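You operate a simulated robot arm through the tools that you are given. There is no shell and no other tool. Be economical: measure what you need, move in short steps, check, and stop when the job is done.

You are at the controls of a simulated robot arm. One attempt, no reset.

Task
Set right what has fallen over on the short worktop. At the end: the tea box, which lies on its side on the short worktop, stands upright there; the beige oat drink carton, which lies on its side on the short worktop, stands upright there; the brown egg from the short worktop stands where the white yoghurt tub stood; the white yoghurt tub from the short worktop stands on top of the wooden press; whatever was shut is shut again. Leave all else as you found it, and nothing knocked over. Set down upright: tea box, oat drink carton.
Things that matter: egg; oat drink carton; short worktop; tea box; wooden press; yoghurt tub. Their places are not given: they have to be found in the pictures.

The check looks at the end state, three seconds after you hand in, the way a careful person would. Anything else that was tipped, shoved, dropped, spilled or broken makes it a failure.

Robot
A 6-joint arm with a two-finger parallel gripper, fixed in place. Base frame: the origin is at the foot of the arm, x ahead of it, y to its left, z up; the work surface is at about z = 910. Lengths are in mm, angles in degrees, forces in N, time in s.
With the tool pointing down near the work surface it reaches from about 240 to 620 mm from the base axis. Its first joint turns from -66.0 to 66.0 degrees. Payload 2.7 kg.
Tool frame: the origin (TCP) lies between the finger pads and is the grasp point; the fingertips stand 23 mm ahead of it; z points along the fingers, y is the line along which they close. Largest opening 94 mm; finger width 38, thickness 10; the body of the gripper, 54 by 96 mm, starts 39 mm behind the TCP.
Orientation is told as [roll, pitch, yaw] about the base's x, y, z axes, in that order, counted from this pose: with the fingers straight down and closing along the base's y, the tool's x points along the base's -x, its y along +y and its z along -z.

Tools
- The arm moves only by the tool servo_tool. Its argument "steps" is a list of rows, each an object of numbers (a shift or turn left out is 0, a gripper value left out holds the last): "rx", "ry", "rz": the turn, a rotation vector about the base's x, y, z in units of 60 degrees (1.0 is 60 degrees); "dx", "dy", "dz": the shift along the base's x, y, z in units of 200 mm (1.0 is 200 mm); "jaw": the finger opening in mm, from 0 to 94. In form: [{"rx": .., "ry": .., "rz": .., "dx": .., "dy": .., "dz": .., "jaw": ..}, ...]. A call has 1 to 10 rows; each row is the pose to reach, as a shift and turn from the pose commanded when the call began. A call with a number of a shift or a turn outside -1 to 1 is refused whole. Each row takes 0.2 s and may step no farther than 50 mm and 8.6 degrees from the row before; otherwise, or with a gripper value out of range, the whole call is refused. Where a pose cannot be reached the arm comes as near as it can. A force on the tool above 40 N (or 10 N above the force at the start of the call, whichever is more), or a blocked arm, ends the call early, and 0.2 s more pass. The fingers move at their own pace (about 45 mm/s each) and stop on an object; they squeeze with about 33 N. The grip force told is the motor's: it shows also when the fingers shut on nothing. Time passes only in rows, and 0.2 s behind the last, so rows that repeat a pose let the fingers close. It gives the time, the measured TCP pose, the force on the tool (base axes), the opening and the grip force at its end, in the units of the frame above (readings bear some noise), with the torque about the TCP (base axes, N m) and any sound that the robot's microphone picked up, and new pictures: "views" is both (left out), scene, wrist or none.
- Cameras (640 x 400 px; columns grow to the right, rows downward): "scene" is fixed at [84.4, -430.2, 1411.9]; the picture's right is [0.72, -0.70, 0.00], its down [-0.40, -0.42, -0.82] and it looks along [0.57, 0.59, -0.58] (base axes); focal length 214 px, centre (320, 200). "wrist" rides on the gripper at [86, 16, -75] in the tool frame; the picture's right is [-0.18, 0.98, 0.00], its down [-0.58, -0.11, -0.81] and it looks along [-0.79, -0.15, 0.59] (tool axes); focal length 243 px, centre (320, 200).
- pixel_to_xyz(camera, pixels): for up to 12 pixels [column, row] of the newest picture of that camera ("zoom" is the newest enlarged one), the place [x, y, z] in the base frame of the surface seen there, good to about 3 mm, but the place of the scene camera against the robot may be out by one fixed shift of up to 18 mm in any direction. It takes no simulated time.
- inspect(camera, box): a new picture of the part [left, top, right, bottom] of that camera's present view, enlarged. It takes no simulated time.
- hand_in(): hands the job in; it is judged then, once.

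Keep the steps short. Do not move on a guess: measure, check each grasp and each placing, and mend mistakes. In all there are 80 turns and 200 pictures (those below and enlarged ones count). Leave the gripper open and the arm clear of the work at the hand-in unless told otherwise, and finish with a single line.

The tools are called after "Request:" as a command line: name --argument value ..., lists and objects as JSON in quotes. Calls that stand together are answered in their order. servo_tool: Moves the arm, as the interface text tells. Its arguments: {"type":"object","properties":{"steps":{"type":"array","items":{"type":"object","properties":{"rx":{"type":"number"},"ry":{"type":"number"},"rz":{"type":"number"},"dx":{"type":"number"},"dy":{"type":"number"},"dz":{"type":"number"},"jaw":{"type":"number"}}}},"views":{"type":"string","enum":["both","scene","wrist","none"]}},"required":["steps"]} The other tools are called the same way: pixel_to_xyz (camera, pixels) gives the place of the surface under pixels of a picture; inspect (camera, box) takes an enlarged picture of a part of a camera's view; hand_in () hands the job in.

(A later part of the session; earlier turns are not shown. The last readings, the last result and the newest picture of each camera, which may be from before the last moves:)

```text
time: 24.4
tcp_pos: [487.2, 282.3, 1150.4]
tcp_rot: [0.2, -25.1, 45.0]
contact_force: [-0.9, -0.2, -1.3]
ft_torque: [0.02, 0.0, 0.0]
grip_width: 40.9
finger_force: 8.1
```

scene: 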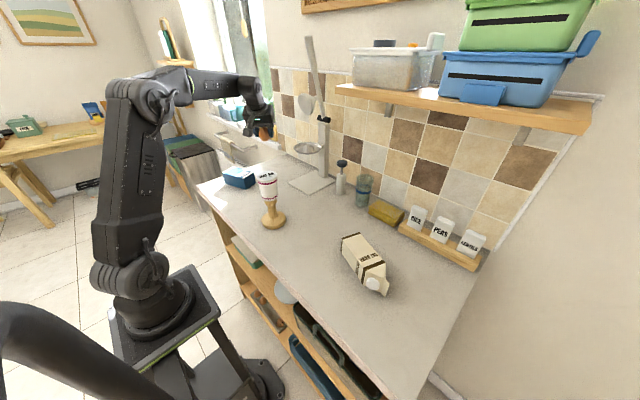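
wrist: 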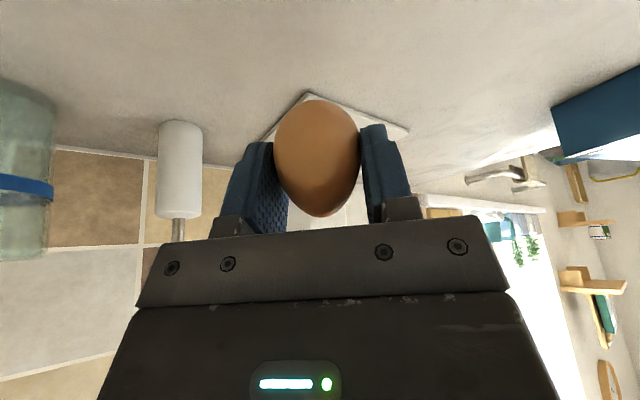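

On course. Move over the spot and lower to 15 mm above the surface.

Request:
servo_tool --steps '[{"dx": 0.18, "dy": 0.09}, {"dx": 0.37, "dy": 0.179, "dz": -0.05}, {"dx": 0.37, "dy": 0.179, "dz": -0.27}, {"dx": 0.37, "dy": 0.179, "dz": -0.49}, {"dx": 0.37, "dy": 0.179, "dz": -0.7}, {"dx": 0.37, "dy": 0.179, "dz": -0.87}, {"dx": 0.37, "dy": 0.179, "dz": -0.95}, {"dx": 0.37, "dy": 0.179, "dz": -0.95}]'

Request:
inspect --camera "scene" --box '[220, 110, 340, 210]'

```text
time: 26.2
tcp_pos: [560.7, 317.1, 960.8]
tcp_rot: [0.2, -25.1, 45.0]
contact_force: [0.2, -0.7, -0.2]
ft_torque: [0.0, 0.0, -0.02]
grip_width: 40.9
finger_force: 8.2
```

scene: 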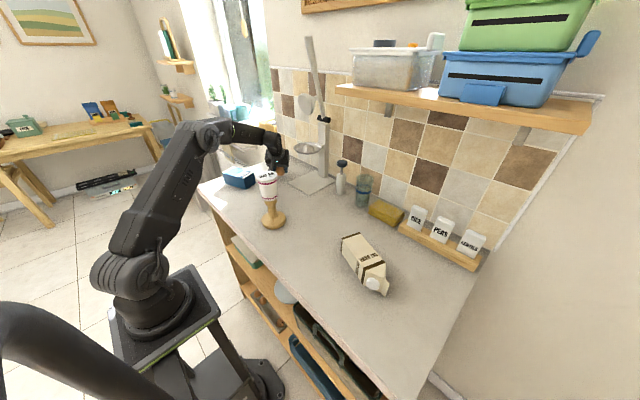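
wrist: 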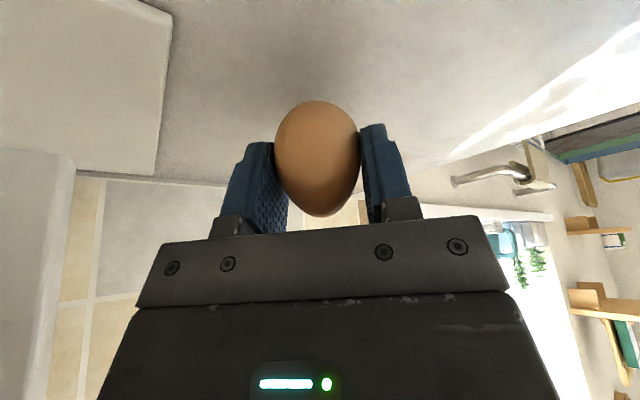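

```text
4.00 times, centred on (280, 160) of scene
```

zoom: 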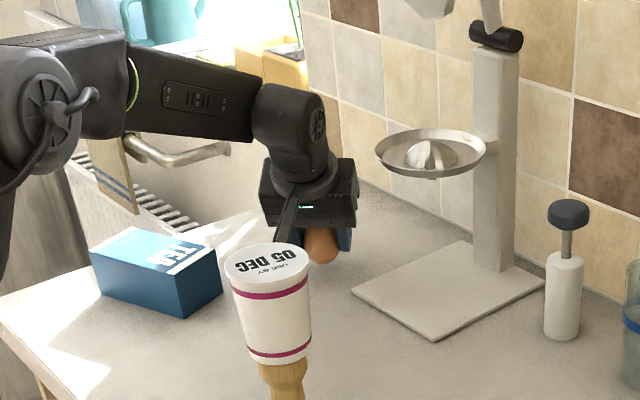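

Lower the final 15 mm to the height it was gripped at, and read the force.

Request:
servo_tool --steps '[{"dz": -0.04}, {"dz": -0.065}, {"dz": -0.074}, {"dz": -0.074}]' --views "wrist"

```text
time: 27.2
tcp_pos: [561.3, 317.1, 944.6]
tcp_rot: [0.1, -25.0, 45.0]
contact_force: [-0.8, 0.2, -0.7]
ft_torque: [-0.03, 0.02, -0.02]
grip_width: 40.9
finger_force: 8.0
```

wrist: 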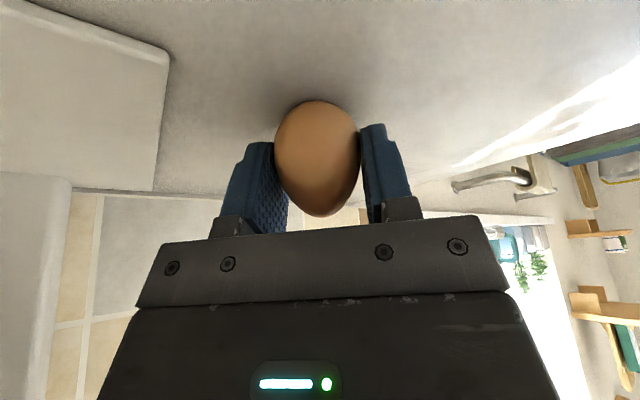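

Barely touching; lower 0.8 mm more, then release slowly.

Request:
servo_tool --steps '[{"dz": -0.004}, {"dz": -0.004, "jaw": 42}, {"dz": -0.004, "jaw": 46}, {"dz": -0.004, "jaw": 52}, {"dz": -0.004, "jaw": 62}, {"dz": -0.004, "jaw": 76}, {"dz": -0.004, "jaw": 90}, {"dz": -0.004, "jaw": 90}]' --views "wrist"

```text
time: 29.0
tcp_pos: [561.2, 317.7, 944.8]
tcp_rot: [0.1, -25.1, 45.0]
contact_force: [0.2, -0.1, -0.4]
ft_torque: [0.0, 0.01, 0.05]
grip_width: 89.9
finger_force: 0.1
```

wrist: 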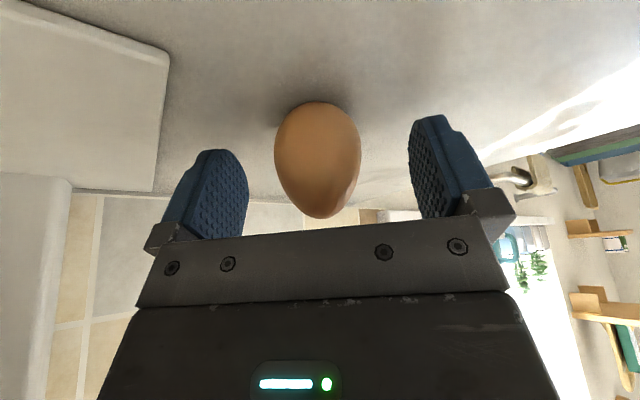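

The egg stands in place. I rise straight up first, then untilt and yaw while moving back over open worktop.

Request:
servo_tool --steps '[{"dz": 0.2, "jaw": 94}, {"dz": 0.43}, {"rx": -0.015, "ry": 0.052, "rz": -0.119, "dx": -0.05, "dy": -0.01, "dz": 0.6}, {"rx": -0.03, "ry": 0.1045, "rz": -0.2375, "dx": -0.15, "dy": -0.02, "dz": 0.75}, {"rx": -0.045, "ry": 0.157, "rz": -0.356, "dx": -0.25, "dy": -0.03, "dz": 0.88}, {"rx": -0.06, "ry": 0.209, "rz": -0.475, "dx": -0.35, "dy": -0.04, "dz": 0.88}, {"rx": -0.075, "ry": 0.261, "rz": -0.594, "dx": -0.45, "dy": -0.05, "dz": 0.88}, {"rx": -0.09, "ry": 0.3135, "rz": -0.7125, "dx": -0.55, "dy": -0.06, "dz": 0.88}, {"rx": -0.105, "ry": 0.366, "rz": -0.831, "dx": -0.62, "dy": -0.08, "dz": 0.88}, {"rx": -0.12, "ry": 0.418, "rz": -0.95, "dx": -0.655, "dy": -0.09, "dz": 0.88}]'

Request:
inspect --camera "scene" --box '[200, 120, 340, 220]'

```text
time: 31.2
tcp_pos: [428.8, 299.0, 1120.5]
tcp_rot: [0.1, 0.0, -12.9]
contact_force: [0.0, -0.3, 0.7]
ft_torque: [-0.01, -0.03, 0.01]
grip_width: 93.9
finger_force: 0.1
```

scene: 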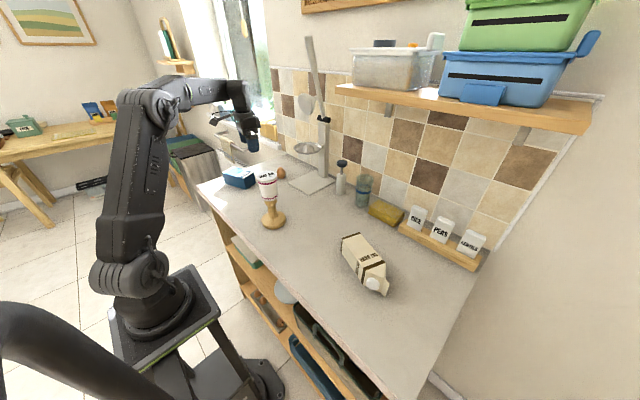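
wrist: 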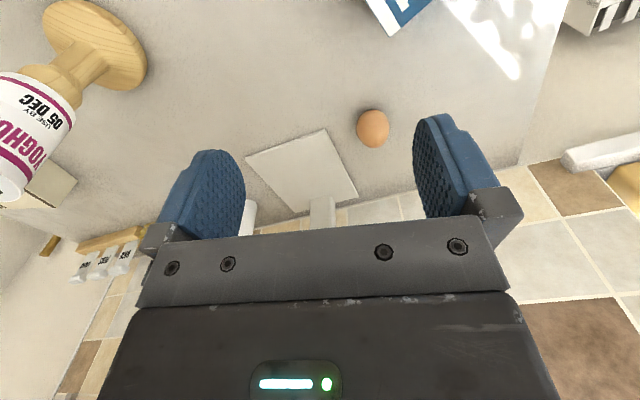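

```text
4.00 times, centred on (270, 170) of scene
```

zoom: 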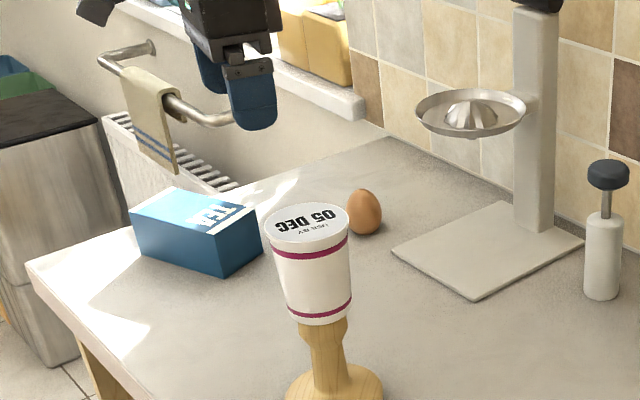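

Egg stands upright by the juicer. Now rotate for the tea box: fingers across its width, tool leaned 40° toward its top end, at a pre-grasp 110 mm back along the tool axis.

Request:
servo_tool --steps '[{"rx": 0.0519, "ry": 0.0572, "rz": -0.1037}, {"rx": 0.1038, "ry": 0.1144, "rz": -0.2073}, {"rx": 0.1557, "ry": 0.1717, "rz": -0.311}, {"rx": 0.2076, "ry": 0.2289, "rz": -0.4147}, {"rx": 0.2594, "ry": 0.2861, "rz": -0.5183}, {"rx": 0.3113, "ry": 0.3433, "rz": -0.622, "dz": -0.1}, {"rx": 0.3632, "ry": 0.4006, "rz": -0.7257, "dx": -0.01, "dy": 0.03, "dz": -0.2}, {"rx": 0.4151, "ry": 0.4578, "rz": -0.8293, "dx": -0.0175, "dy": 0.07, "dz": -0.32}, {"rx": 0.467, "ry": 0.515, "rz": -0.933, "dx": -0.0175, "dy": 0.07, "dz": -0.43}, {"rx": 0.467, "ry": 0.515, "rz": -0.933, "dx": -0.0175, "dy": 0.07, "dz": -0.43}]'

Request:
pixel_to_xyz --camera "scene" --pixels '[[281, 168], [281, 174], [278, 174], [284, 174]]'

```text
time: 33.4
tcp_pos: [426.4, 313.5, 1034.8]
tcp_rot: [0.2, 40.0, -71.5]
contact_force: [0.3, -0.3, -0.3]
ft_torque: [0.0, 0.01, 0.01]
grip_width: 94.0
finger_force: 0.0
```

scene: 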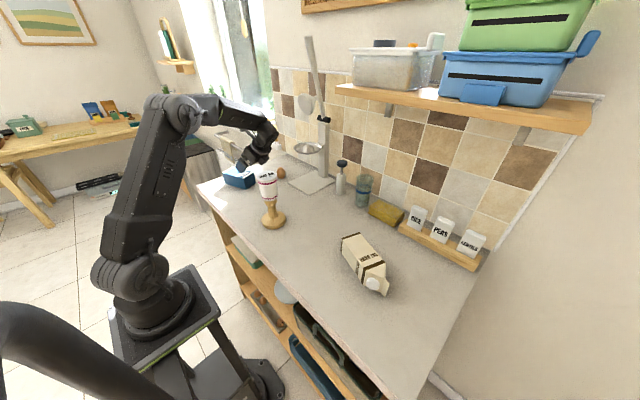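
wrist: 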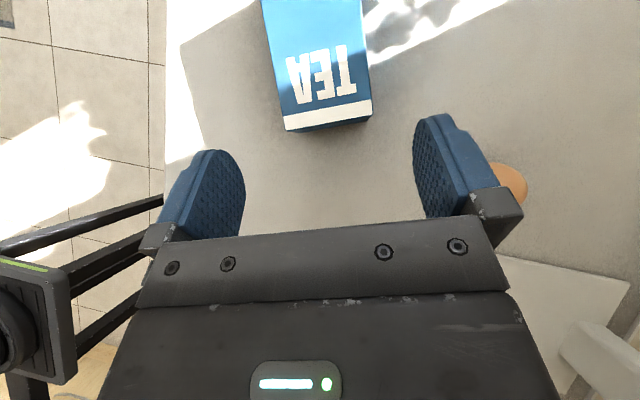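

```text
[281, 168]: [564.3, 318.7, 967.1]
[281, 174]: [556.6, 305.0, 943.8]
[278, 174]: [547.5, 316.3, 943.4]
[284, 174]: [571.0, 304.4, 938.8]
```

Orientation achieved; the box's lettering is upright in the picture. I measure its top end again.

Request:
pixel_to_xyz --camera "wrist" --pixels '[[287, 112], [368, 98], [328, 106], [287, 128], [371, 114], [275, 60], [366, 50], [265, 10], [360, 10], [505, 185]]'

```text
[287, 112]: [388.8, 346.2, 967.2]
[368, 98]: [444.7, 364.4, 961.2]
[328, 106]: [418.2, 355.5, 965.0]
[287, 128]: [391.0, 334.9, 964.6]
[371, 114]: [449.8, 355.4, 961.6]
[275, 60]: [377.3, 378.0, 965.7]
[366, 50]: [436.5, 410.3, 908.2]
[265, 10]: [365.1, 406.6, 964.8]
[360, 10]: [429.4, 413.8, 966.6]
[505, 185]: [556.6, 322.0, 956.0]
```

Shift the target 2 mm and slide in along the tool axis with the fingers open.

Request:
servo_tool --steps '[{"dx": -0.026, "dy": 0.085, "dz": -0.105}, {"dx": -0.052, "dy": 0.17, "dz": -0.21}, {"dx": -0.078, "dy": 0.255, "dz": -0.315}, {"dx": -0.1035, "dy": 0.34, "dz": -0.42}, {"dx": -0.1035, "dy": 0.34, "dz": -0.42}]'

Request:
inspect --camera "scene" --box '[200, 120, 320, 220]'

```text
time: 34.6
tcp_pos: [405.7, 381.2, 950.7]
tcp_rot: [0.3, 39.9, -71.3]
contact_force: [1.0, 0.1, 0.7]
ft_torque: [0.01, 0.0, -0.02]
grip_width: 94.1
finger_force: 0.0
```

scene: 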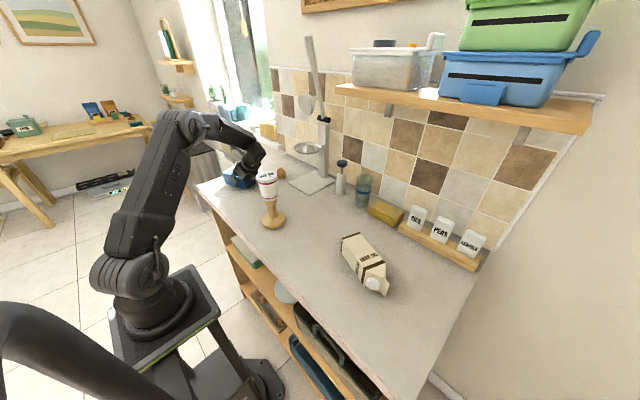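
wrist: 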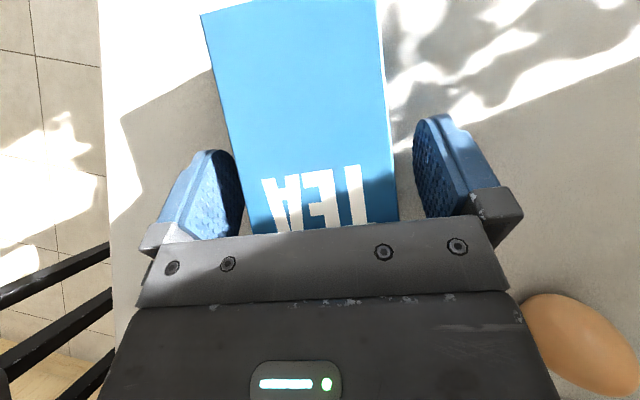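

```text
4.00 times, centred on (260, 170) of scene
```

zoom: 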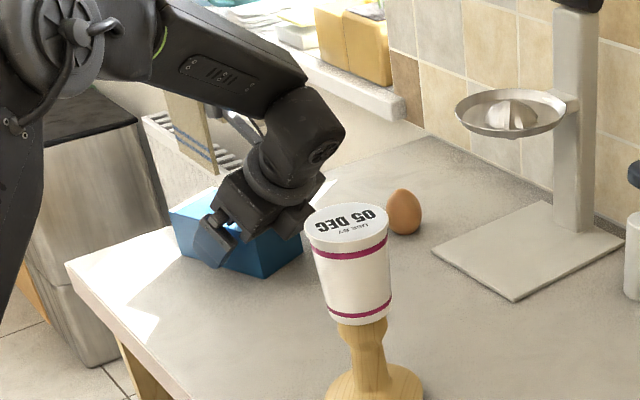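

Box is centred between the fingers. Close.

Request:
servo_tool --steps '[{"jaw": 75}, {"jaw": 62}, {"jaw": 50}, {"jaw": 50}, {"jaw": 50}]' --views "wrist"

```text
time: 35.8
tcp_pos: [406.3, 380.8, 950.6]
tcp_rot: [0.3, 40.0, -71.3]
contact_force: [-0.1, 0.4, 0.0]
ft_torque: [0.01, 0.04, 0.02]
grip_width: 64.5
finger_force: 33.2
```

wrist: 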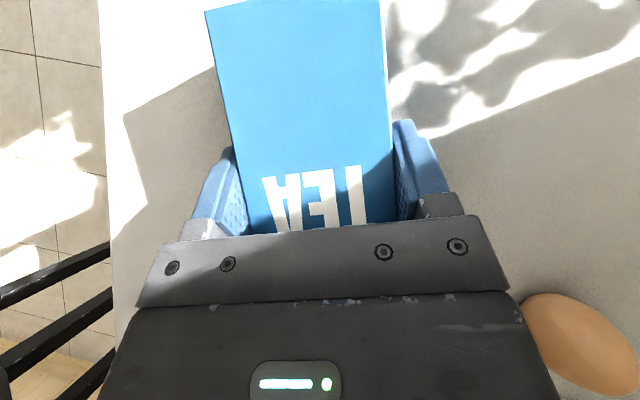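

Gripped (64.5 mm, 33 N). Lift 150 mm and yaw +56° so the tool will end up pointing outward.

Request:
servo_tool --steps '[{"dz": 0.15}, {"dz": 0.38}, {"dz": 0.6}, {"dz": 0.75, "rz": 0.134}, {"dz": 0.75, "rz": 0.269}, {"dz": 0.75, "rz": 0.403}, {"dz": 0.75, "rz": 0.537}, {"dz": 0.75, "rz": 0.671}, {"dz": 0.75, "rz": 0.806}, {"dz": 0.75, "rz": 0.94}]'

```text
time: 38.0
tcp_pos: [389.8, 372.8, 1091.6]
tcp_rot: [0.4, 39.8, -14.7]
contact_force: [-0.1, 0.7, -1.0]
ft_torque: [0.04, -0.03, -0.02]
grip_width: 64.2
finger_force: 33.3
out of reach, approached as far as the arm can: row 10
```

scene: 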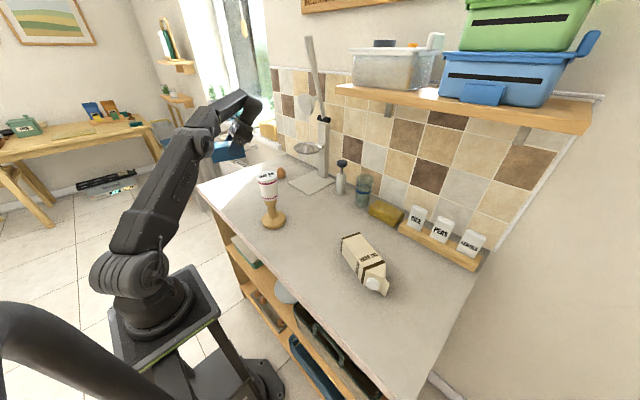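
wrist: 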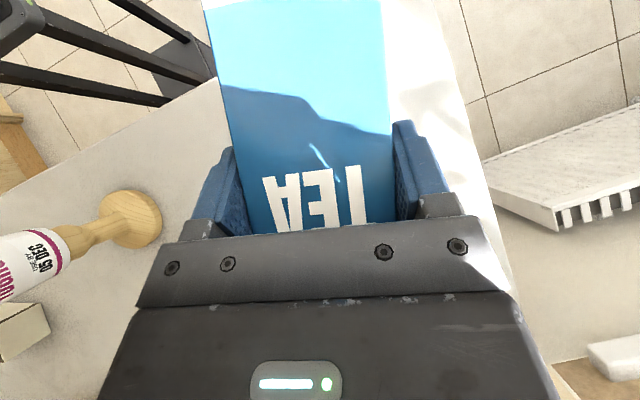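

The wrist ran to its reach limit; the pose is fine otherwise. I now rotate −60° about the finger-closing axis (the carton-up turn), drawing inward a bit.

Request:
servo_tool --steps '[{"rx": -0.032, "ry": -0.121, "dx": -0.02}, {"rx": -0.065, "ry": -0.2415, "dx": -0.04}, {"rx": -0.097, "ry": -0.362, "dx": -0.06}, {"rx": -0.1295, "ry": -0.483, "dx": -0.06}, {"rx": -0.162, "ry": -0.604, "dx": -0.06}, {"rx": -0.194, "ry": -0.7245, "dx": -0.06}, {"rx": -0.2266, "ry": -0.845, "dx": -0.06}, {"rx": -0.259, "ry": -0.966, "dx": -0.06}, {"rx": -0.259, "ry": -0.966, "dx": -0.06}]'

```text
time: 40.0
tcp_pos: [377.7, 373.0, 1091.6]
tcp_rot: [0.2, -20.0, -15.0]
contact_force: [0.8, 0.3, -0.1]
ft_torque: [0.0, 0.01, 0.01]
grip_width: 64.5
finger_force: 33.1
```

scene: 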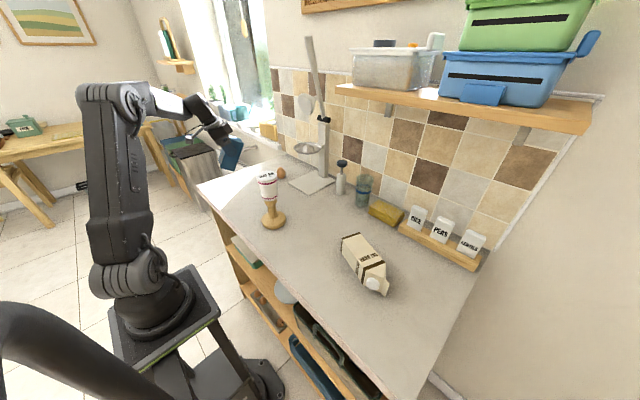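
wrist: 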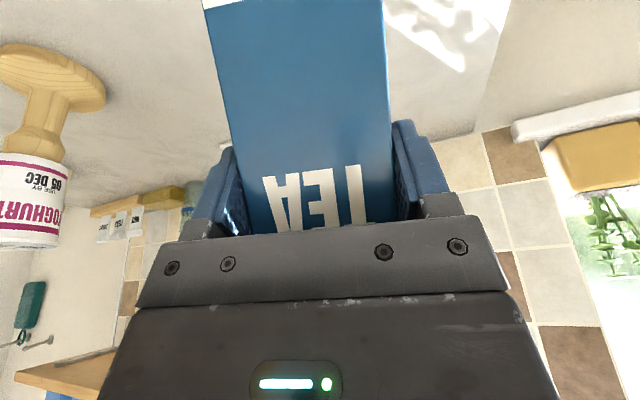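

Turning works exactly. Rotate the last −30°, move over the standing spot and lower to ~15 mm above contact.

Request:
servo_tool --steps '[{"rx": -0.0324, "ry": -0.1208, "dx": 0.01, "dy": 0.03}, {"rx": -0.0648, "ry": -0.2415, "dx": 0.02, "dy": 0.06}, {"rx": -0.0971, "ry": -0.3623, "dx": 0.03, "dy": 0.09}, {"rx": -0.1295, "ry": -0.483, "dx": 0.047, "dy": 0.127}, {"rx": -0.1295, "ry": -0.483, "dx": 0.047, "dy": 0.127, "dz": -0.2}, {"rx": -0.1295, "ry": -0.483, "dx": 0.047, "dy": 0.127, "dz": -0.4}, {"rx": -0.1295, "ry": -0.483, "dx": 0.047, "dy": 0.127, "dz": -0.48}, {"rx": -0.1295, "ry": -0.483, "dx": 0.047, "dy": 0.127, "dz": -0.48}]'

Request:
inspect --camera "scene" --box '[190, 120, 310, 220]'

```text
time: 41.8
tcp_pos: [386.2, 399.3, 994.2]
tcp_rot: [0.0, -50.0, -14.9]
contact_force: [0.0, 0.3, -0.8]
ft_torque: [0.0, 0.02, 0.01]
grip_width: 64.5
finger_force: 33.0
```

scene: 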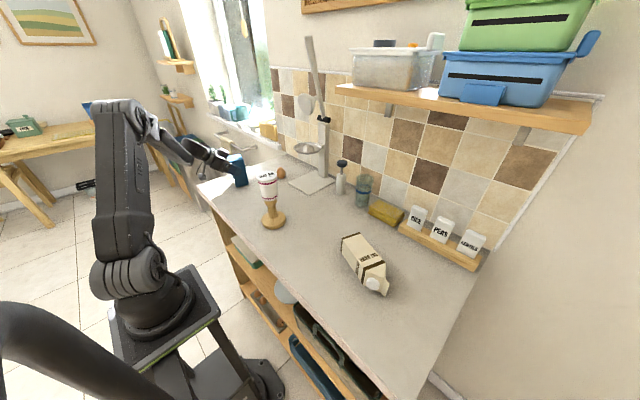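
wrist: 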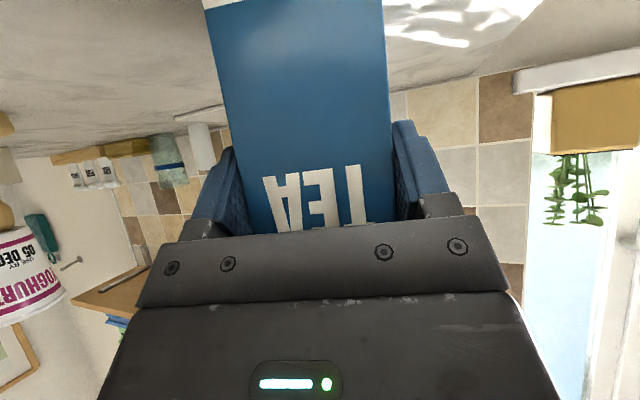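

```text
4.00 times, centred on (250, 170) of scene
```

zoom: 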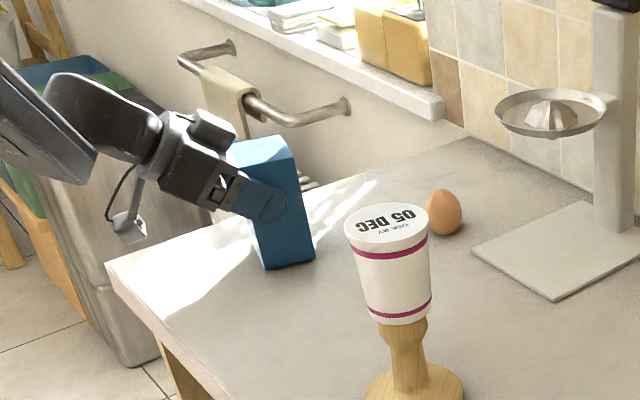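

The box hangs upright. Lower to nominal contact (TCP 979) and read the force.

Request:
servo_tool --steps '[{"dz": -0.04}, {"dz": -0.06}, {"dz": -0.072}, {"dz": -0.08}, {"dz": -0.08}]'

Request:
inspect --camera "scene" --box '[190, 130, 290, 210]'

```text
time: 43.0
tcp_pos: [387.2, 398.8, 984.7]
tcp_rot: [0.9, -50.5, -15.7]
contact_force: [-0.1, -2.6, 37.4]
ft_torque: [-0.82, 0.01, -0.11]
grip_width: 64.5
finger_force: 33.0
```

scene: 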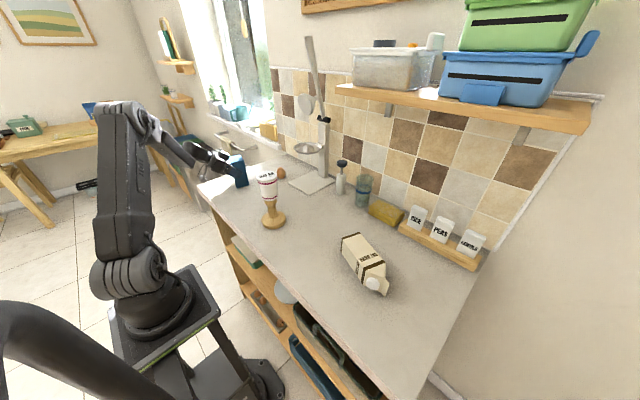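
wrist: 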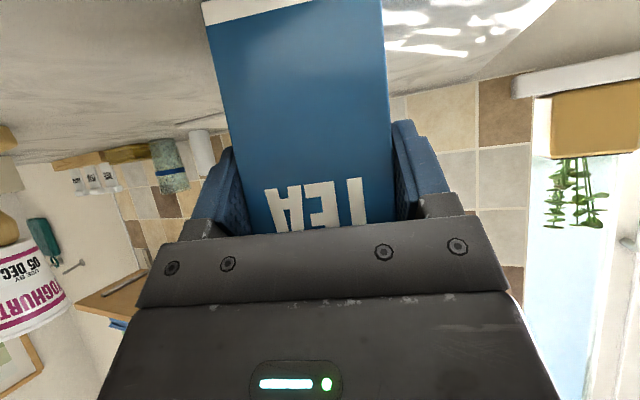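

```text
5.00 times, centred on (240, 170) of scene
```

zoom: 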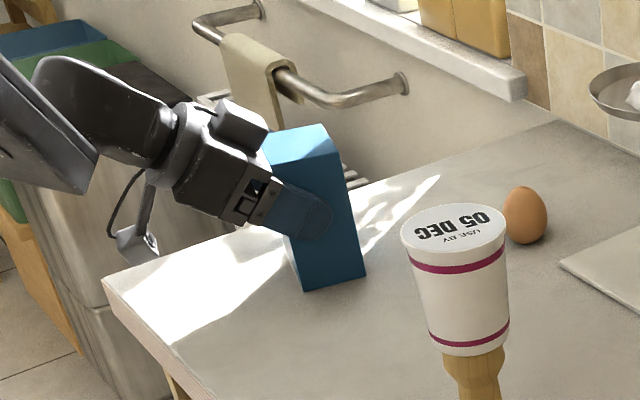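

Contact at the −y side of the box's base: force 37 N, stopped. I back up 4 mm and check whether the box leans.

Request:
servo_tool --steps '[{"dz": 0.01}, {"dz": 0.025}, {"dz": 0.025}]'

Request:
inspect --camera "scene" --box '[210, 140, 270, 200]'

Request:
pixel_to_xyz --camera "wrist" --pixels '[[212, 30], [220, 80], [228, 140], [290, 30], [370, 30], [380, 30], [384, 80], [388, 110], [300, 80], [300, 150]]'

```text
time: 43.8
tcp_pos: [386.9, 399.2, 984.0]
tcp_rot: [0.2, -50.1, -15.2]
contact_force: [7.0, 2.2, 17.4]
ft_torque: [-0.03, -0.77, 0.07]
grip_width: 64.4
finger_force: 32.8
```

scene: 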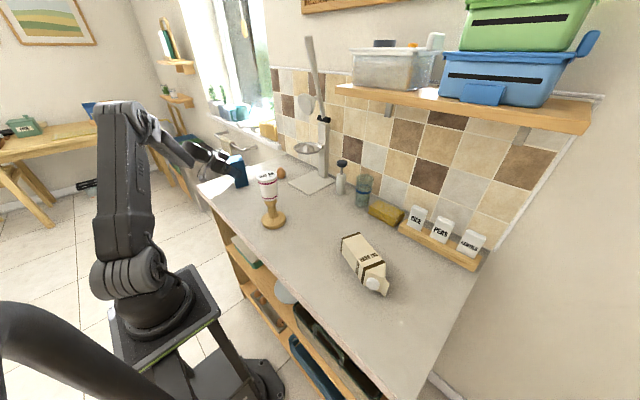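
wrist: 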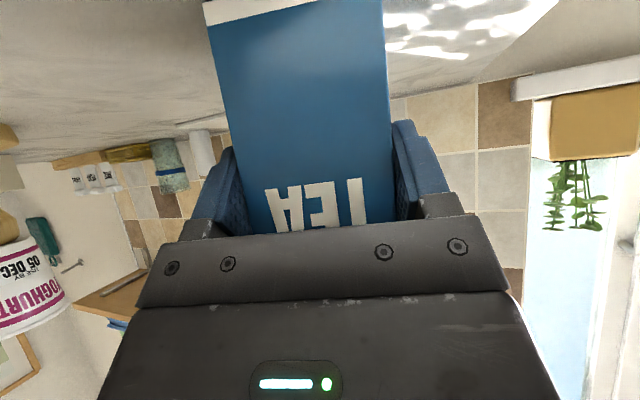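

```text
6.67 times, centred on (240, 170) of scene
```

zoom: 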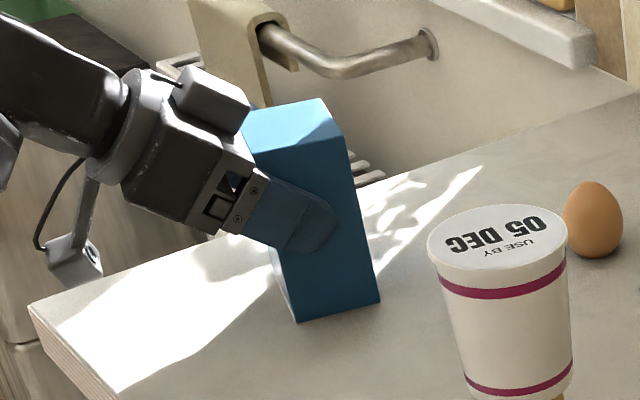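

```text
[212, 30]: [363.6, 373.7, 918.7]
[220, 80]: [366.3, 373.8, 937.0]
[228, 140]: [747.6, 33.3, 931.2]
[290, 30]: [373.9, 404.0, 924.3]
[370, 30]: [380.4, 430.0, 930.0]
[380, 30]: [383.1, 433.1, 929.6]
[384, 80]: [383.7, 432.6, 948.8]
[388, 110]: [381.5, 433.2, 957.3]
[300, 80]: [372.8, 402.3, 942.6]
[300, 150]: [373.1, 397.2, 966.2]
```

The faces measure vertical (front face x constant over height, side edges y constant). So it's simply touching with 17 N; I ease up 1 mm.

Request:
servo_tool --steps '[{"dz": 0.005}, {"dz": 0.005}]' --views "none"

```text
time: 44.4
tcp_pos: [385.6, 398.4, 985.3]
tcp_rot: [0.2, -49.9, -14.9]
contact_force: [2.9, 3.2, 13.6]
ft_torque: [0.19, -0.49, 0.05]
grip_width: 64.2
finger_force: 33.3
```

Request:
servo_tool --steps '[{"dz": 0.005}, {"dz": 0.0075}]' --views "none"

```text
time: 45.0
tcp_pos: [387.4, 397.7, 985.1]
tcp_rot: [-0.2, -49.9, -14.7]
contact_force: [-0.6, 1.4, 3.3]
ft_torque: [0.16, -0.09, 0.07]
grip_width: 64.2
finger_force: 32.9
```

Light contact (3 N). Open the fingers.

Request:
servo_tool --steps '[{"jaw": 66}, {"jaw": 70}, {"jaw": 80}, {"jaw": 94}, {"jaw": 94}]'

Request:
inspect --camera "scene" --box '[210, 140, 270, 200]'

```text
time: 46.2
tcp_pos: [387.3, 397.7, 986.3]
tcp_rot: [0.2, -50.0, -15.0]
contact_force: [-1.2, 0.1, 0.8]
ft_torque: [0.01, -0.03, -0.02]
grip_width: 93.9
finger_force: 0.1
```

scene: 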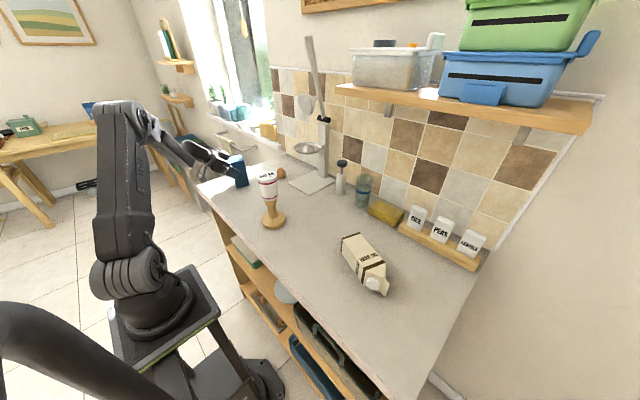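
wrist: 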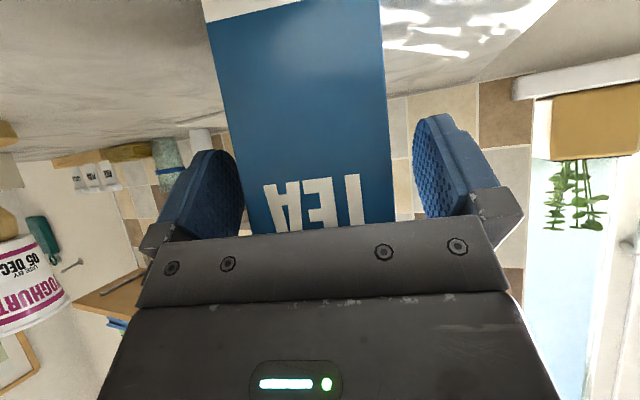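

```text
6.67 times, centred on (240, 170) of scene
```

zoom: 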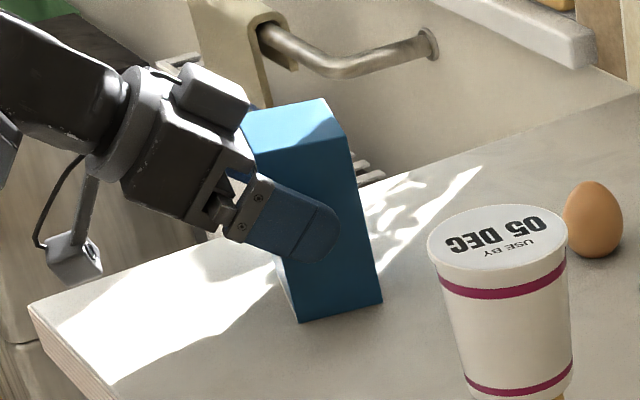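

Tea box stands free. Back off along the tool axis, then up.

Request:
servo_tool --steps '[{"dx": -0.074, "dy": 0.02, "dz": 0.064}, {"dx": -0.22, "dy": 0.06, "dz": 0.19}, {"dx": -0.37, "dy": 0.099, "dz": 0.32}, {"dx": -0.37, "dy": 0.099, "dz": 0.5}, {"dx": -0.37, "dy": 0.05, "dz": 0.7}, {"dx": -0.37, "dy": -0.1, "dz": 0.85}, {"dx": -0.37, "dy": -0.1, "dz": 0.85}]'

Request:
inspect --camera "scene" --box '[190, 130, 310, 230]'

```text
time: 47.8
tcp_pos: [351.5, 357.0, 1153.5]
tcp_rot: [0.0, -50.0, -14.8]
contact_force: [0.0, -0.1, 0.1]
ft_torque: [-0.02, -0.01, -0.02]
grip_width: 93.9
finger_force: 0.0
out of reach, approached as far as the arm can: row 2, 3, 4, 5, 6, 7
```

scene: 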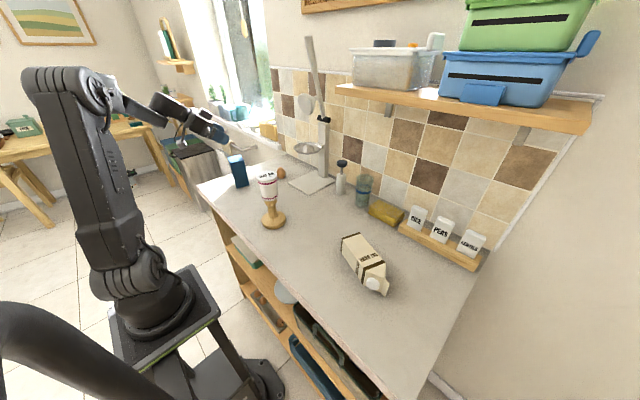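
wrist: 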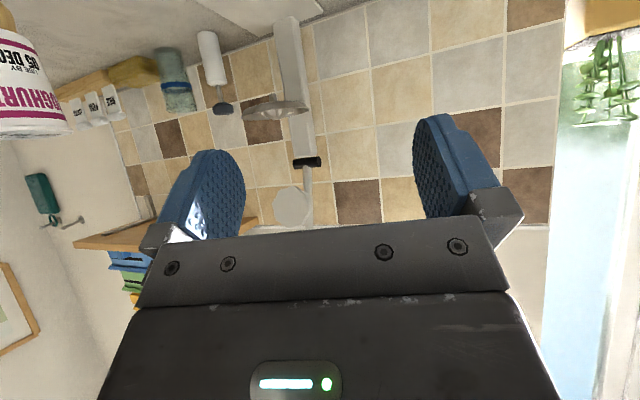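

```text
4.00 times, centred on (250, 180) of scene
```

zoom: 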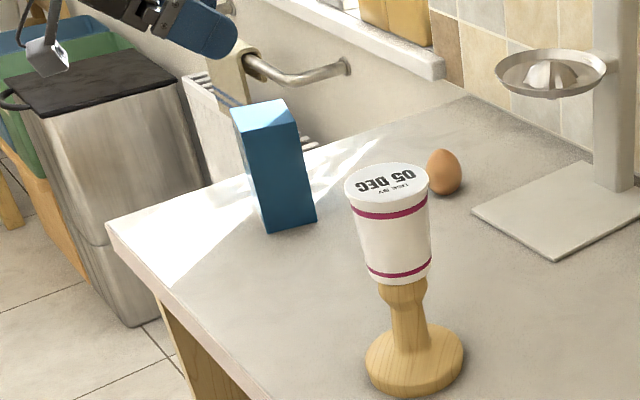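

Everything on the left is in place. Now I untilt and head over toward the oat carton, keeping above the tub.

Request:
servo_tool --steps '[{"rx": 0.031, "ry": 0.117, "dy": -0.05, "dz": 0.1}, {"rx": 0.0625, "ry": 0.2335, "dy": -0.15, "dz": 0.2}, {"rx": 0.094, "ry": 0.35, "dy": -0.3, "dz": 0.25}, {"rx": 0.125, "ry": 0.467, "dy": -0.45, "dz": 0.25}, {"rx": 0.156, "ry": 0.584, "dy": -0.6, "dz": 0.25}, {"rx": 0.1875, "ry": 0.7, "dy": -0.75, "dz": 0.25}, {"rx": 0.219, "ry": 0.817, "dy": -0.9, "dz": 0.25}, {"rx": 0.25, "ry": 0.934, "dy": -1.0, "dz": 0.25}, {"rx": 0.25, "ry": 0.934, "dy": -1.0, "dz": 0.25}]' --views "none"

Request:
servo_tool --steps '[{"rz": 0.04, "dy": -0.2}, {"rz": 0.08, "dy": -0.4}, {"rz": 0.12, "dy": -0.6}, {"rz": 0.16, "dy": -0.8}, {"rz": 0.2, "dy": -1.0}]' --views "none"

Request:
servo_tool --steps '[{"dy": -0.2}, {"dy": -0.4}, {"dy": -0.6}, {"dy": -0.75}, {"dy": -0.75}]'

```text
time: 49.8
tcp_pos: [354.0, 155.3, 1203.8]
tcp_rot: [0.3, 8.1, -14.9]
contact_force: [0.6, 0.4, 0.1]
ft_torque: [0.02, -0.04, -0.02]
grip_width: 94.0
finger_force: 0.1
```

```text
time: 51.0
tcp_pos: [352.5, -43.2, 1203.1]
tcp_rot: [0.2, 7.9, -2.9]
contact_force: [-0.1, -0.6, 0.0]
ft_torque: [0.02, 0.03, 0.03]
grip_width: 93.7
finger_force: 0.1
```

```text
time: 52.2
tcp_pos: [352.1, -192.9, 1204.4]
tcp_rot: [0.2, 8.0, -2.9]
contact_force: [-0.4, 0.7, -0.8]
ft_torque: [-0.03, 0.01, -0.01]
grip_width: 94.2
finger_force: 0.1
```

scene: 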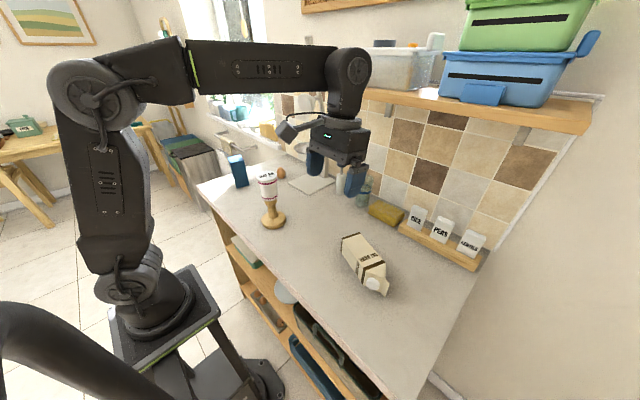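
wrist: 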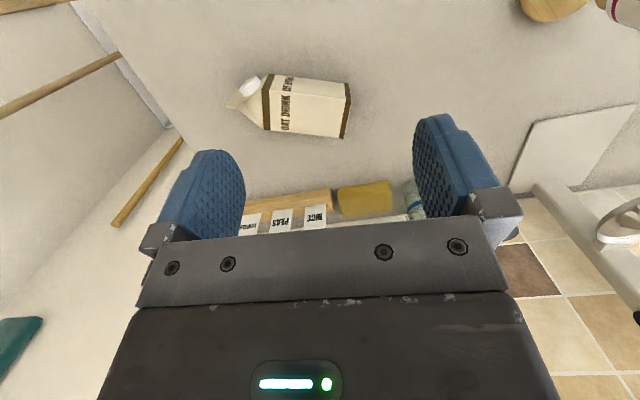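

Request:
inspect --camera "wrist" --box '[210, 50, 370, 160]'

Request:
pixel_to_xyz --camera "wrist" --pixels '[[272, 76], [349, 84], [341, 137], [268, 129], [306, 108], [240, 105], [228, 106], [251, 86], [261, 76], [345, 110], [270, 103], [300, 140]]'

```text
3.64 times, centred on (290, 105) of wrist
```

zoom: 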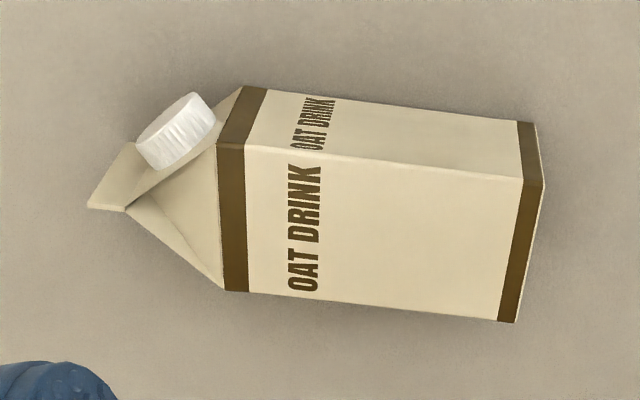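

```text
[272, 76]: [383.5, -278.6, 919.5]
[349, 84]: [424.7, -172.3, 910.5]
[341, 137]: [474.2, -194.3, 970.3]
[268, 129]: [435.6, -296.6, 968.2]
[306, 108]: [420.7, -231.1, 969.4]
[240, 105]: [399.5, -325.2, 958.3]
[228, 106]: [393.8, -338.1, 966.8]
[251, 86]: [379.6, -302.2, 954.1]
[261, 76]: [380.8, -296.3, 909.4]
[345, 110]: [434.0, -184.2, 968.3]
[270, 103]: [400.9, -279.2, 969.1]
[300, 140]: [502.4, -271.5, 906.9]
```

Carton body is ~60 mm square, cap end toward (380,−310). Get its top-face corners precisely.

Request:
pixel_to_xyz --camera "wrist" --pixels '[[263, 92], [349, 102], [342, 136], [265, 128], [305, 96], [305, 131], [346, 120], [264, 110], [236, 105], [345, 128]]'

Request:
pixel_to_xyz --camera "scene" --pixels '[[342, 237], [358, 233], [384, 263], [365, 269], [363, 252], [374, 287], [386, 293]]'

```text
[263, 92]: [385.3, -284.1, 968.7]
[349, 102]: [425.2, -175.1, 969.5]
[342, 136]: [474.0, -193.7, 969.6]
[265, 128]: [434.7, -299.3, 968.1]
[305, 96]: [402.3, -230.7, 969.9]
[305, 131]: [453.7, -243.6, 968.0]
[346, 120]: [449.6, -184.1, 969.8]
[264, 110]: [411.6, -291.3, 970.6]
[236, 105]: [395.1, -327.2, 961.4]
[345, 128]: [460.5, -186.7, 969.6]
```

```text
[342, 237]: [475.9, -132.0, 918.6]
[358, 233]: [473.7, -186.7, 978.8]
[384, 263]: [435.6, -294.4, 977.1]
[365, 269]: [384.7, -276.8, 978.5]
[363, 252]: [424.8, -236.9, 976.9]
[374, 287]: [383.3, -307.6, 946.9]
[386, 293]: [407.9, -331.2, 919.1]
```

Carton: bottom mid (450,−184), axis azimuth −110°, body 114 mm long plus gable. Plan: fingers across its width at yaw −110°, leaned 35° toward the cap end. First half of the yaw now.

Request:
servo_tool --steps '[{"rz": -0.1276, "dx": 0.015, "dy": -0.05}, {"rz": -0.255, "dx": 0.03, "dy": -0.1}, {"rz": -0.383, "dx": 0.045, "dy": -0.15}, {"rz": -0.51, "dx": 0.06, "dy": -0.2}, {"rz": -0.638, "dx": 0.075, "dy": -0.25}, {"rz": -0.7655, "dx": 0.09, "dy": -0.3}, {"rz": -0.8933, "dx": 0.1, "dy": -0.3}]' --views "none"

Request:
servo_tool --steps '[{"rx": 0.0579, "ry": 0.0067, "rz": -0.1096}, {"rx": 0.1159, "ry": 0.0134, "rz": -0.2191}, {"rx": 0.1738, "ry": 0.0201, "rz": -0.3287}, {"rx": 0.2318, "ry": 0.0268, "rz": -0.4383, "dx": 0.03, "dy": -0.06, "dz": -0.1}, {"rx": 0.2897, "ry": 0.0335, "rz": -0.5478, "dx": 0.06, "dy": -0.12, "dz": -0.25}, {"rx": 0.3476, "ry": 0.0402, "rz": -0.6574, "dx": 0.09, "dy": -0.18, "dz": -0.4}, {"rx": 0.4056, "ry": 0.0469, "rz": -0.7669, "dx": 0.12, "dy": -0.25, "dz": -0.58}, {"rx": 0.4635, "ry": 0.0536, "rz": -0.8765, "dx": 0.1475, "dy": -0.31, "dz": -0.783}, {"rx": 0.4635, "ry": 0.0536, "rz": -0.8765, "dx": 0.1475, "dy": -0.31, "dz": -0.783}]'

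```text
time: 53.8
tcp_pos: [373.2, -252.8, 1203.3]
tcp_rot: [0.1, 7.9, -56.7]
contact_force: [0.8, 0.0, -0.5]
ft_torque: [-0.02, -0.04, 0.0]
grip_width: 94.1
finger_force: 0.0
```

```text
time: 55.8
tcp_pos: [401.8, -312.1, 1047.2]
tcp_rot: [0.2, 34.9, -110.3]
contact_force: [0.4, 0.4, 0.3]
ft_torque: [-0.02, 0.01, 0.0]
grip_width: 93.9
finger_force: 0.0
```

scene: 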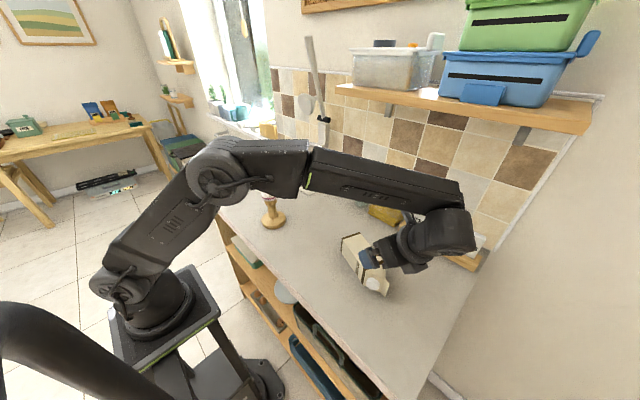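
wrist: 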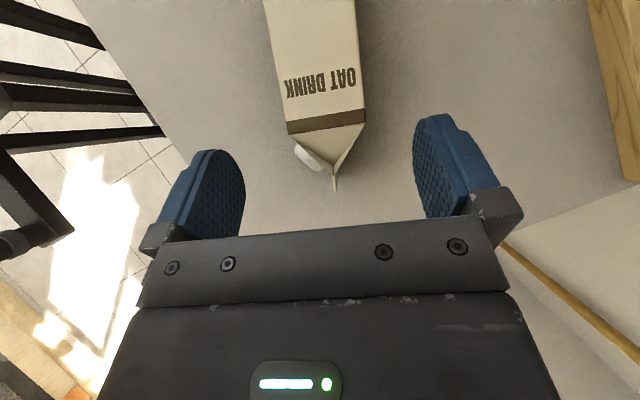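

Well aligned. Re-measure the carton from here.

Request:
pixel_to_xyz --camera "wrist" --pixels '[[290, 128], [364, 115], [327, 128], [277, 60], [358, 50], [268, 8], [354, 4], [334, 172], [335, 188], [300, 155], [320, 60]]'

```text
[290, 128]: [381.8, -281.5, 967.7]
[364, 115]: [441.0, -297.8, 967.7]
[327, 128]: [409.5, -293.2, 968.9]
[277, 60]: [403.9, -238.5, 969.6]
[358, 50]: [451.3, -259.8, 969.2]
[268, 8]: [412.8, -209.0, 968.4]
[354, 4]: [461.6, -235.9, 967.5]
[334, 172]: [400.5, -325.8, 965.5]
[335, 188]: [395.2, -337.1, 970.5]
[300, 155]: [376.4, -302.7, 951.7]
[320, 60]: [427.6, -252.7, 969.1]
```

Aligned to ~1 mm laterally. Slide in along the tool axis, fingers open.

Request:
servo_tool --steps '[{"dx": 0.029, "dy": 0.0735, "dz": -0.1125}, {"dx": 0.0575, "dy": 0.147, "dz": -0.225}, {"dx": 0.086, "dy": 0.22, "dz": -0.3375}, {"dx": 0.115, "dy": 0.294, "dz": -0.45}, {"dx": 0.115, "dy": 0.294, "dz": -0.45}]'

Request:
inspect --camera "scene" --box '[320, 200, 440, 300]'

```text
time: 57.0
tcp_pos: [425.8, -256.5, 959.3]
tcp_rot: [0.4, 34.8, -110.0]
contact_force: [-4.4, -2.3, 9.3]
ft_torque: [-0.46, 0.25, -0.21]
grip_width: 93.9
finger_force: 0.0
```

scene: 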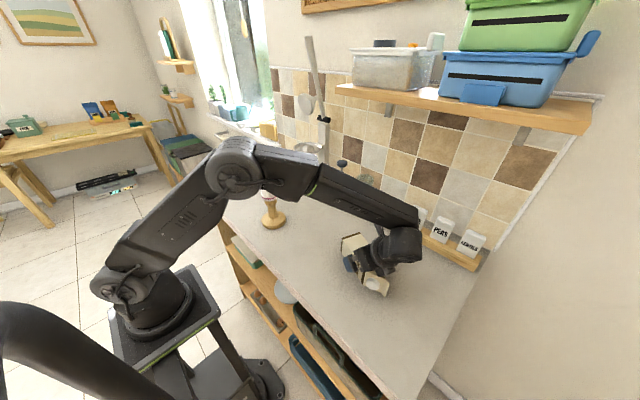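
wrist: 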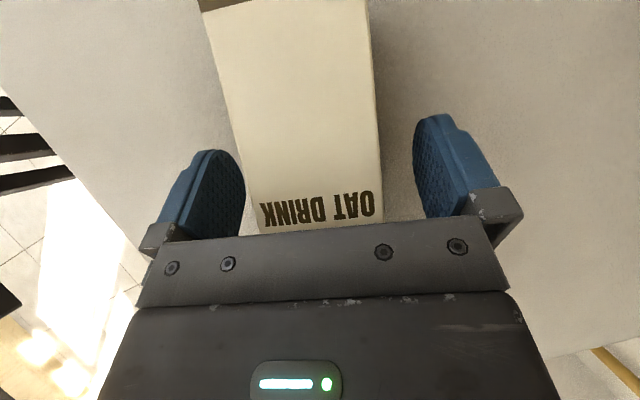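

```text
4.00 times, centred on (380, 250) of scene
```

zoom: 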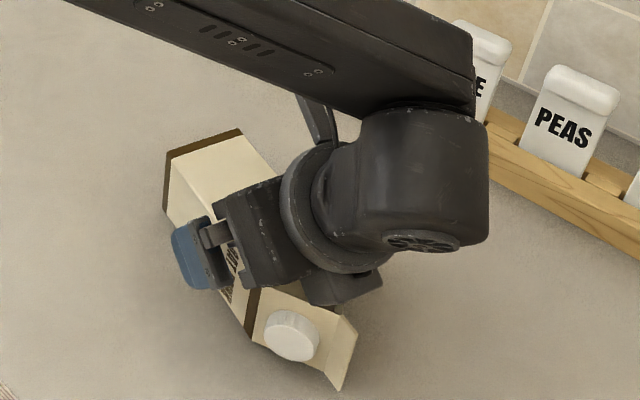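

A light 9 N touch: the gripper's underside meets the gable. I rise 6 mm and shift 10 mm toward the carton's bottom end.

Request:
servo_tool --steps '[{"dz": 0.04}, {"dz": 0.04, "dx": 0.0175, "dy": 0.047}, {"dz": 0.03, "dx": 0.0175, "dy": 0.047}, {"dz": 0.03, "dx": 0.0175, "dy": 0.047}]' --views "wrist"

Request:
pixel_to_xyz --camera "wrist" --pixels '[[235, 140], [380, 140], [215, 50], [368, 40], [205, 12], [300, 60]]'

```text
time: 58.0
tcp_pos: [428.4, -246.6, 962.5]
tcp_rot: [0.1, 35.0, -110.3]
contact_force: [0.4, -0.5, 0.8]
ft_torque: [0.0, 0.0, 0.04]
grip_width: 93.9
finger_force: 0.1
```

wrist: 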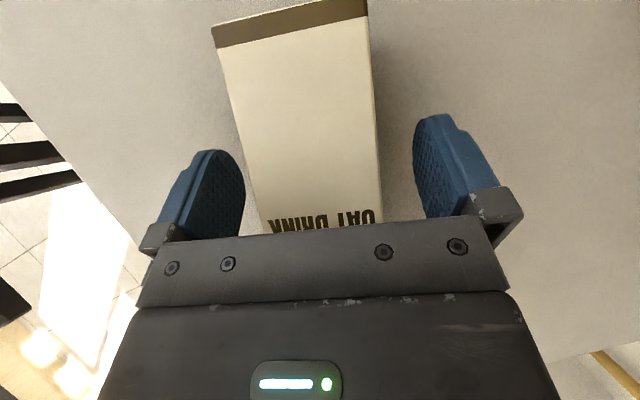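

```text
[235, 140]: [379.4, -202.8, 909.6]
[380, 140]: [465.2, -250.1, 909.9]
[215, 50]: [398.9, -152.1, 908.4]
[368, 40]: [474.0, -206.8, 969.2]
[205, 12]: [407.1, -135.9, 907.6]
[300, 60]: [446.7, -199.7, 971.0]
```

Free again (≈0 N). Close the fingers on the carton.

Request:
servo_tool --steps '[{"jaw": 75}, {"jaw": 62}, {"jaw": 50}, {"jaw": 48}, {"jaw": 48}]' --views "wrist"

```text
time: 59.2
tcp_pos: [428.7, -245.8, 962.6]
tcp_rot: [0.0, 35.0, -110.2]
contact_force: [-4.2, 2.2, 1.4]
ft_torque: [0.53, 0.41, 0.11]
grip_width: 59.9
finger_force: 32.9
```

wrist: 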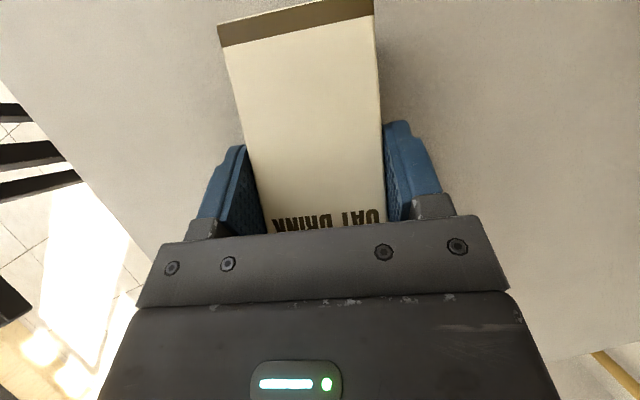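

Gripped at 59.9 mm. Lift gently 100 mm and check for slip.

Request:
servo_tool --steps '[{"dz": 0.03}, {"dz": 0.1}, {"dz": 0.2}, {"dz": 0.35}, {"dz": 0.5}, {"dz": 0.5}]'

```text
time: 60.6
tcp_pos: [428.0, -245.8, 1063.6]
tcp_rot: [0.0, 35.0, -110.2]
contact_force: [0.6, 0.5, -10.2]
ft_torque: [-0.02, 0.0, -0.05]
grip_width: 59.9
finger_force: 33.3
```

scene: 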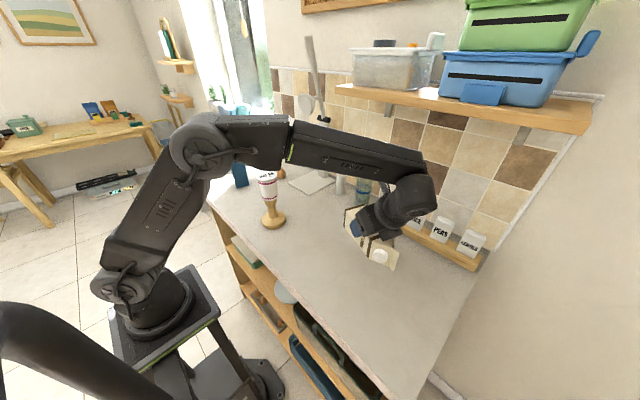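
wrist: 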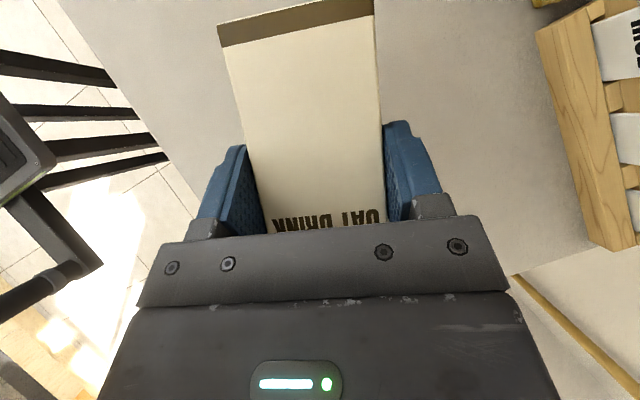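

10.2 N weight, zero torque, so it's held at its centre of mass, no slip. Before yawing I check the shelf's location relative to the wrist's swing.

Request:
pixel_to_xyz --camera "scene" --pixels '[[340, 88], [460, 108], [580, 130], [500, 112], [420, 215], [470, 240], [430, 190], [415, 215]]'

```text
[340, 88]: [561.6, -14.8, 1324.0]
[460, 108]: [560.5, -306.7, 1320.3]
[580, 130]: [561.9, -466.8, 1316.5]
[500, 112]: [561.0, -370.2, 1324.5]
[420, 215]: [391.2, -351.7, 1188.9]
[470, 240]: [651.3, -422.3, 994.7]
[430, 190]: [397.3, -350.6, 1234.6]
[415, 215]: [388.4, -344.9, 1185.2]
```

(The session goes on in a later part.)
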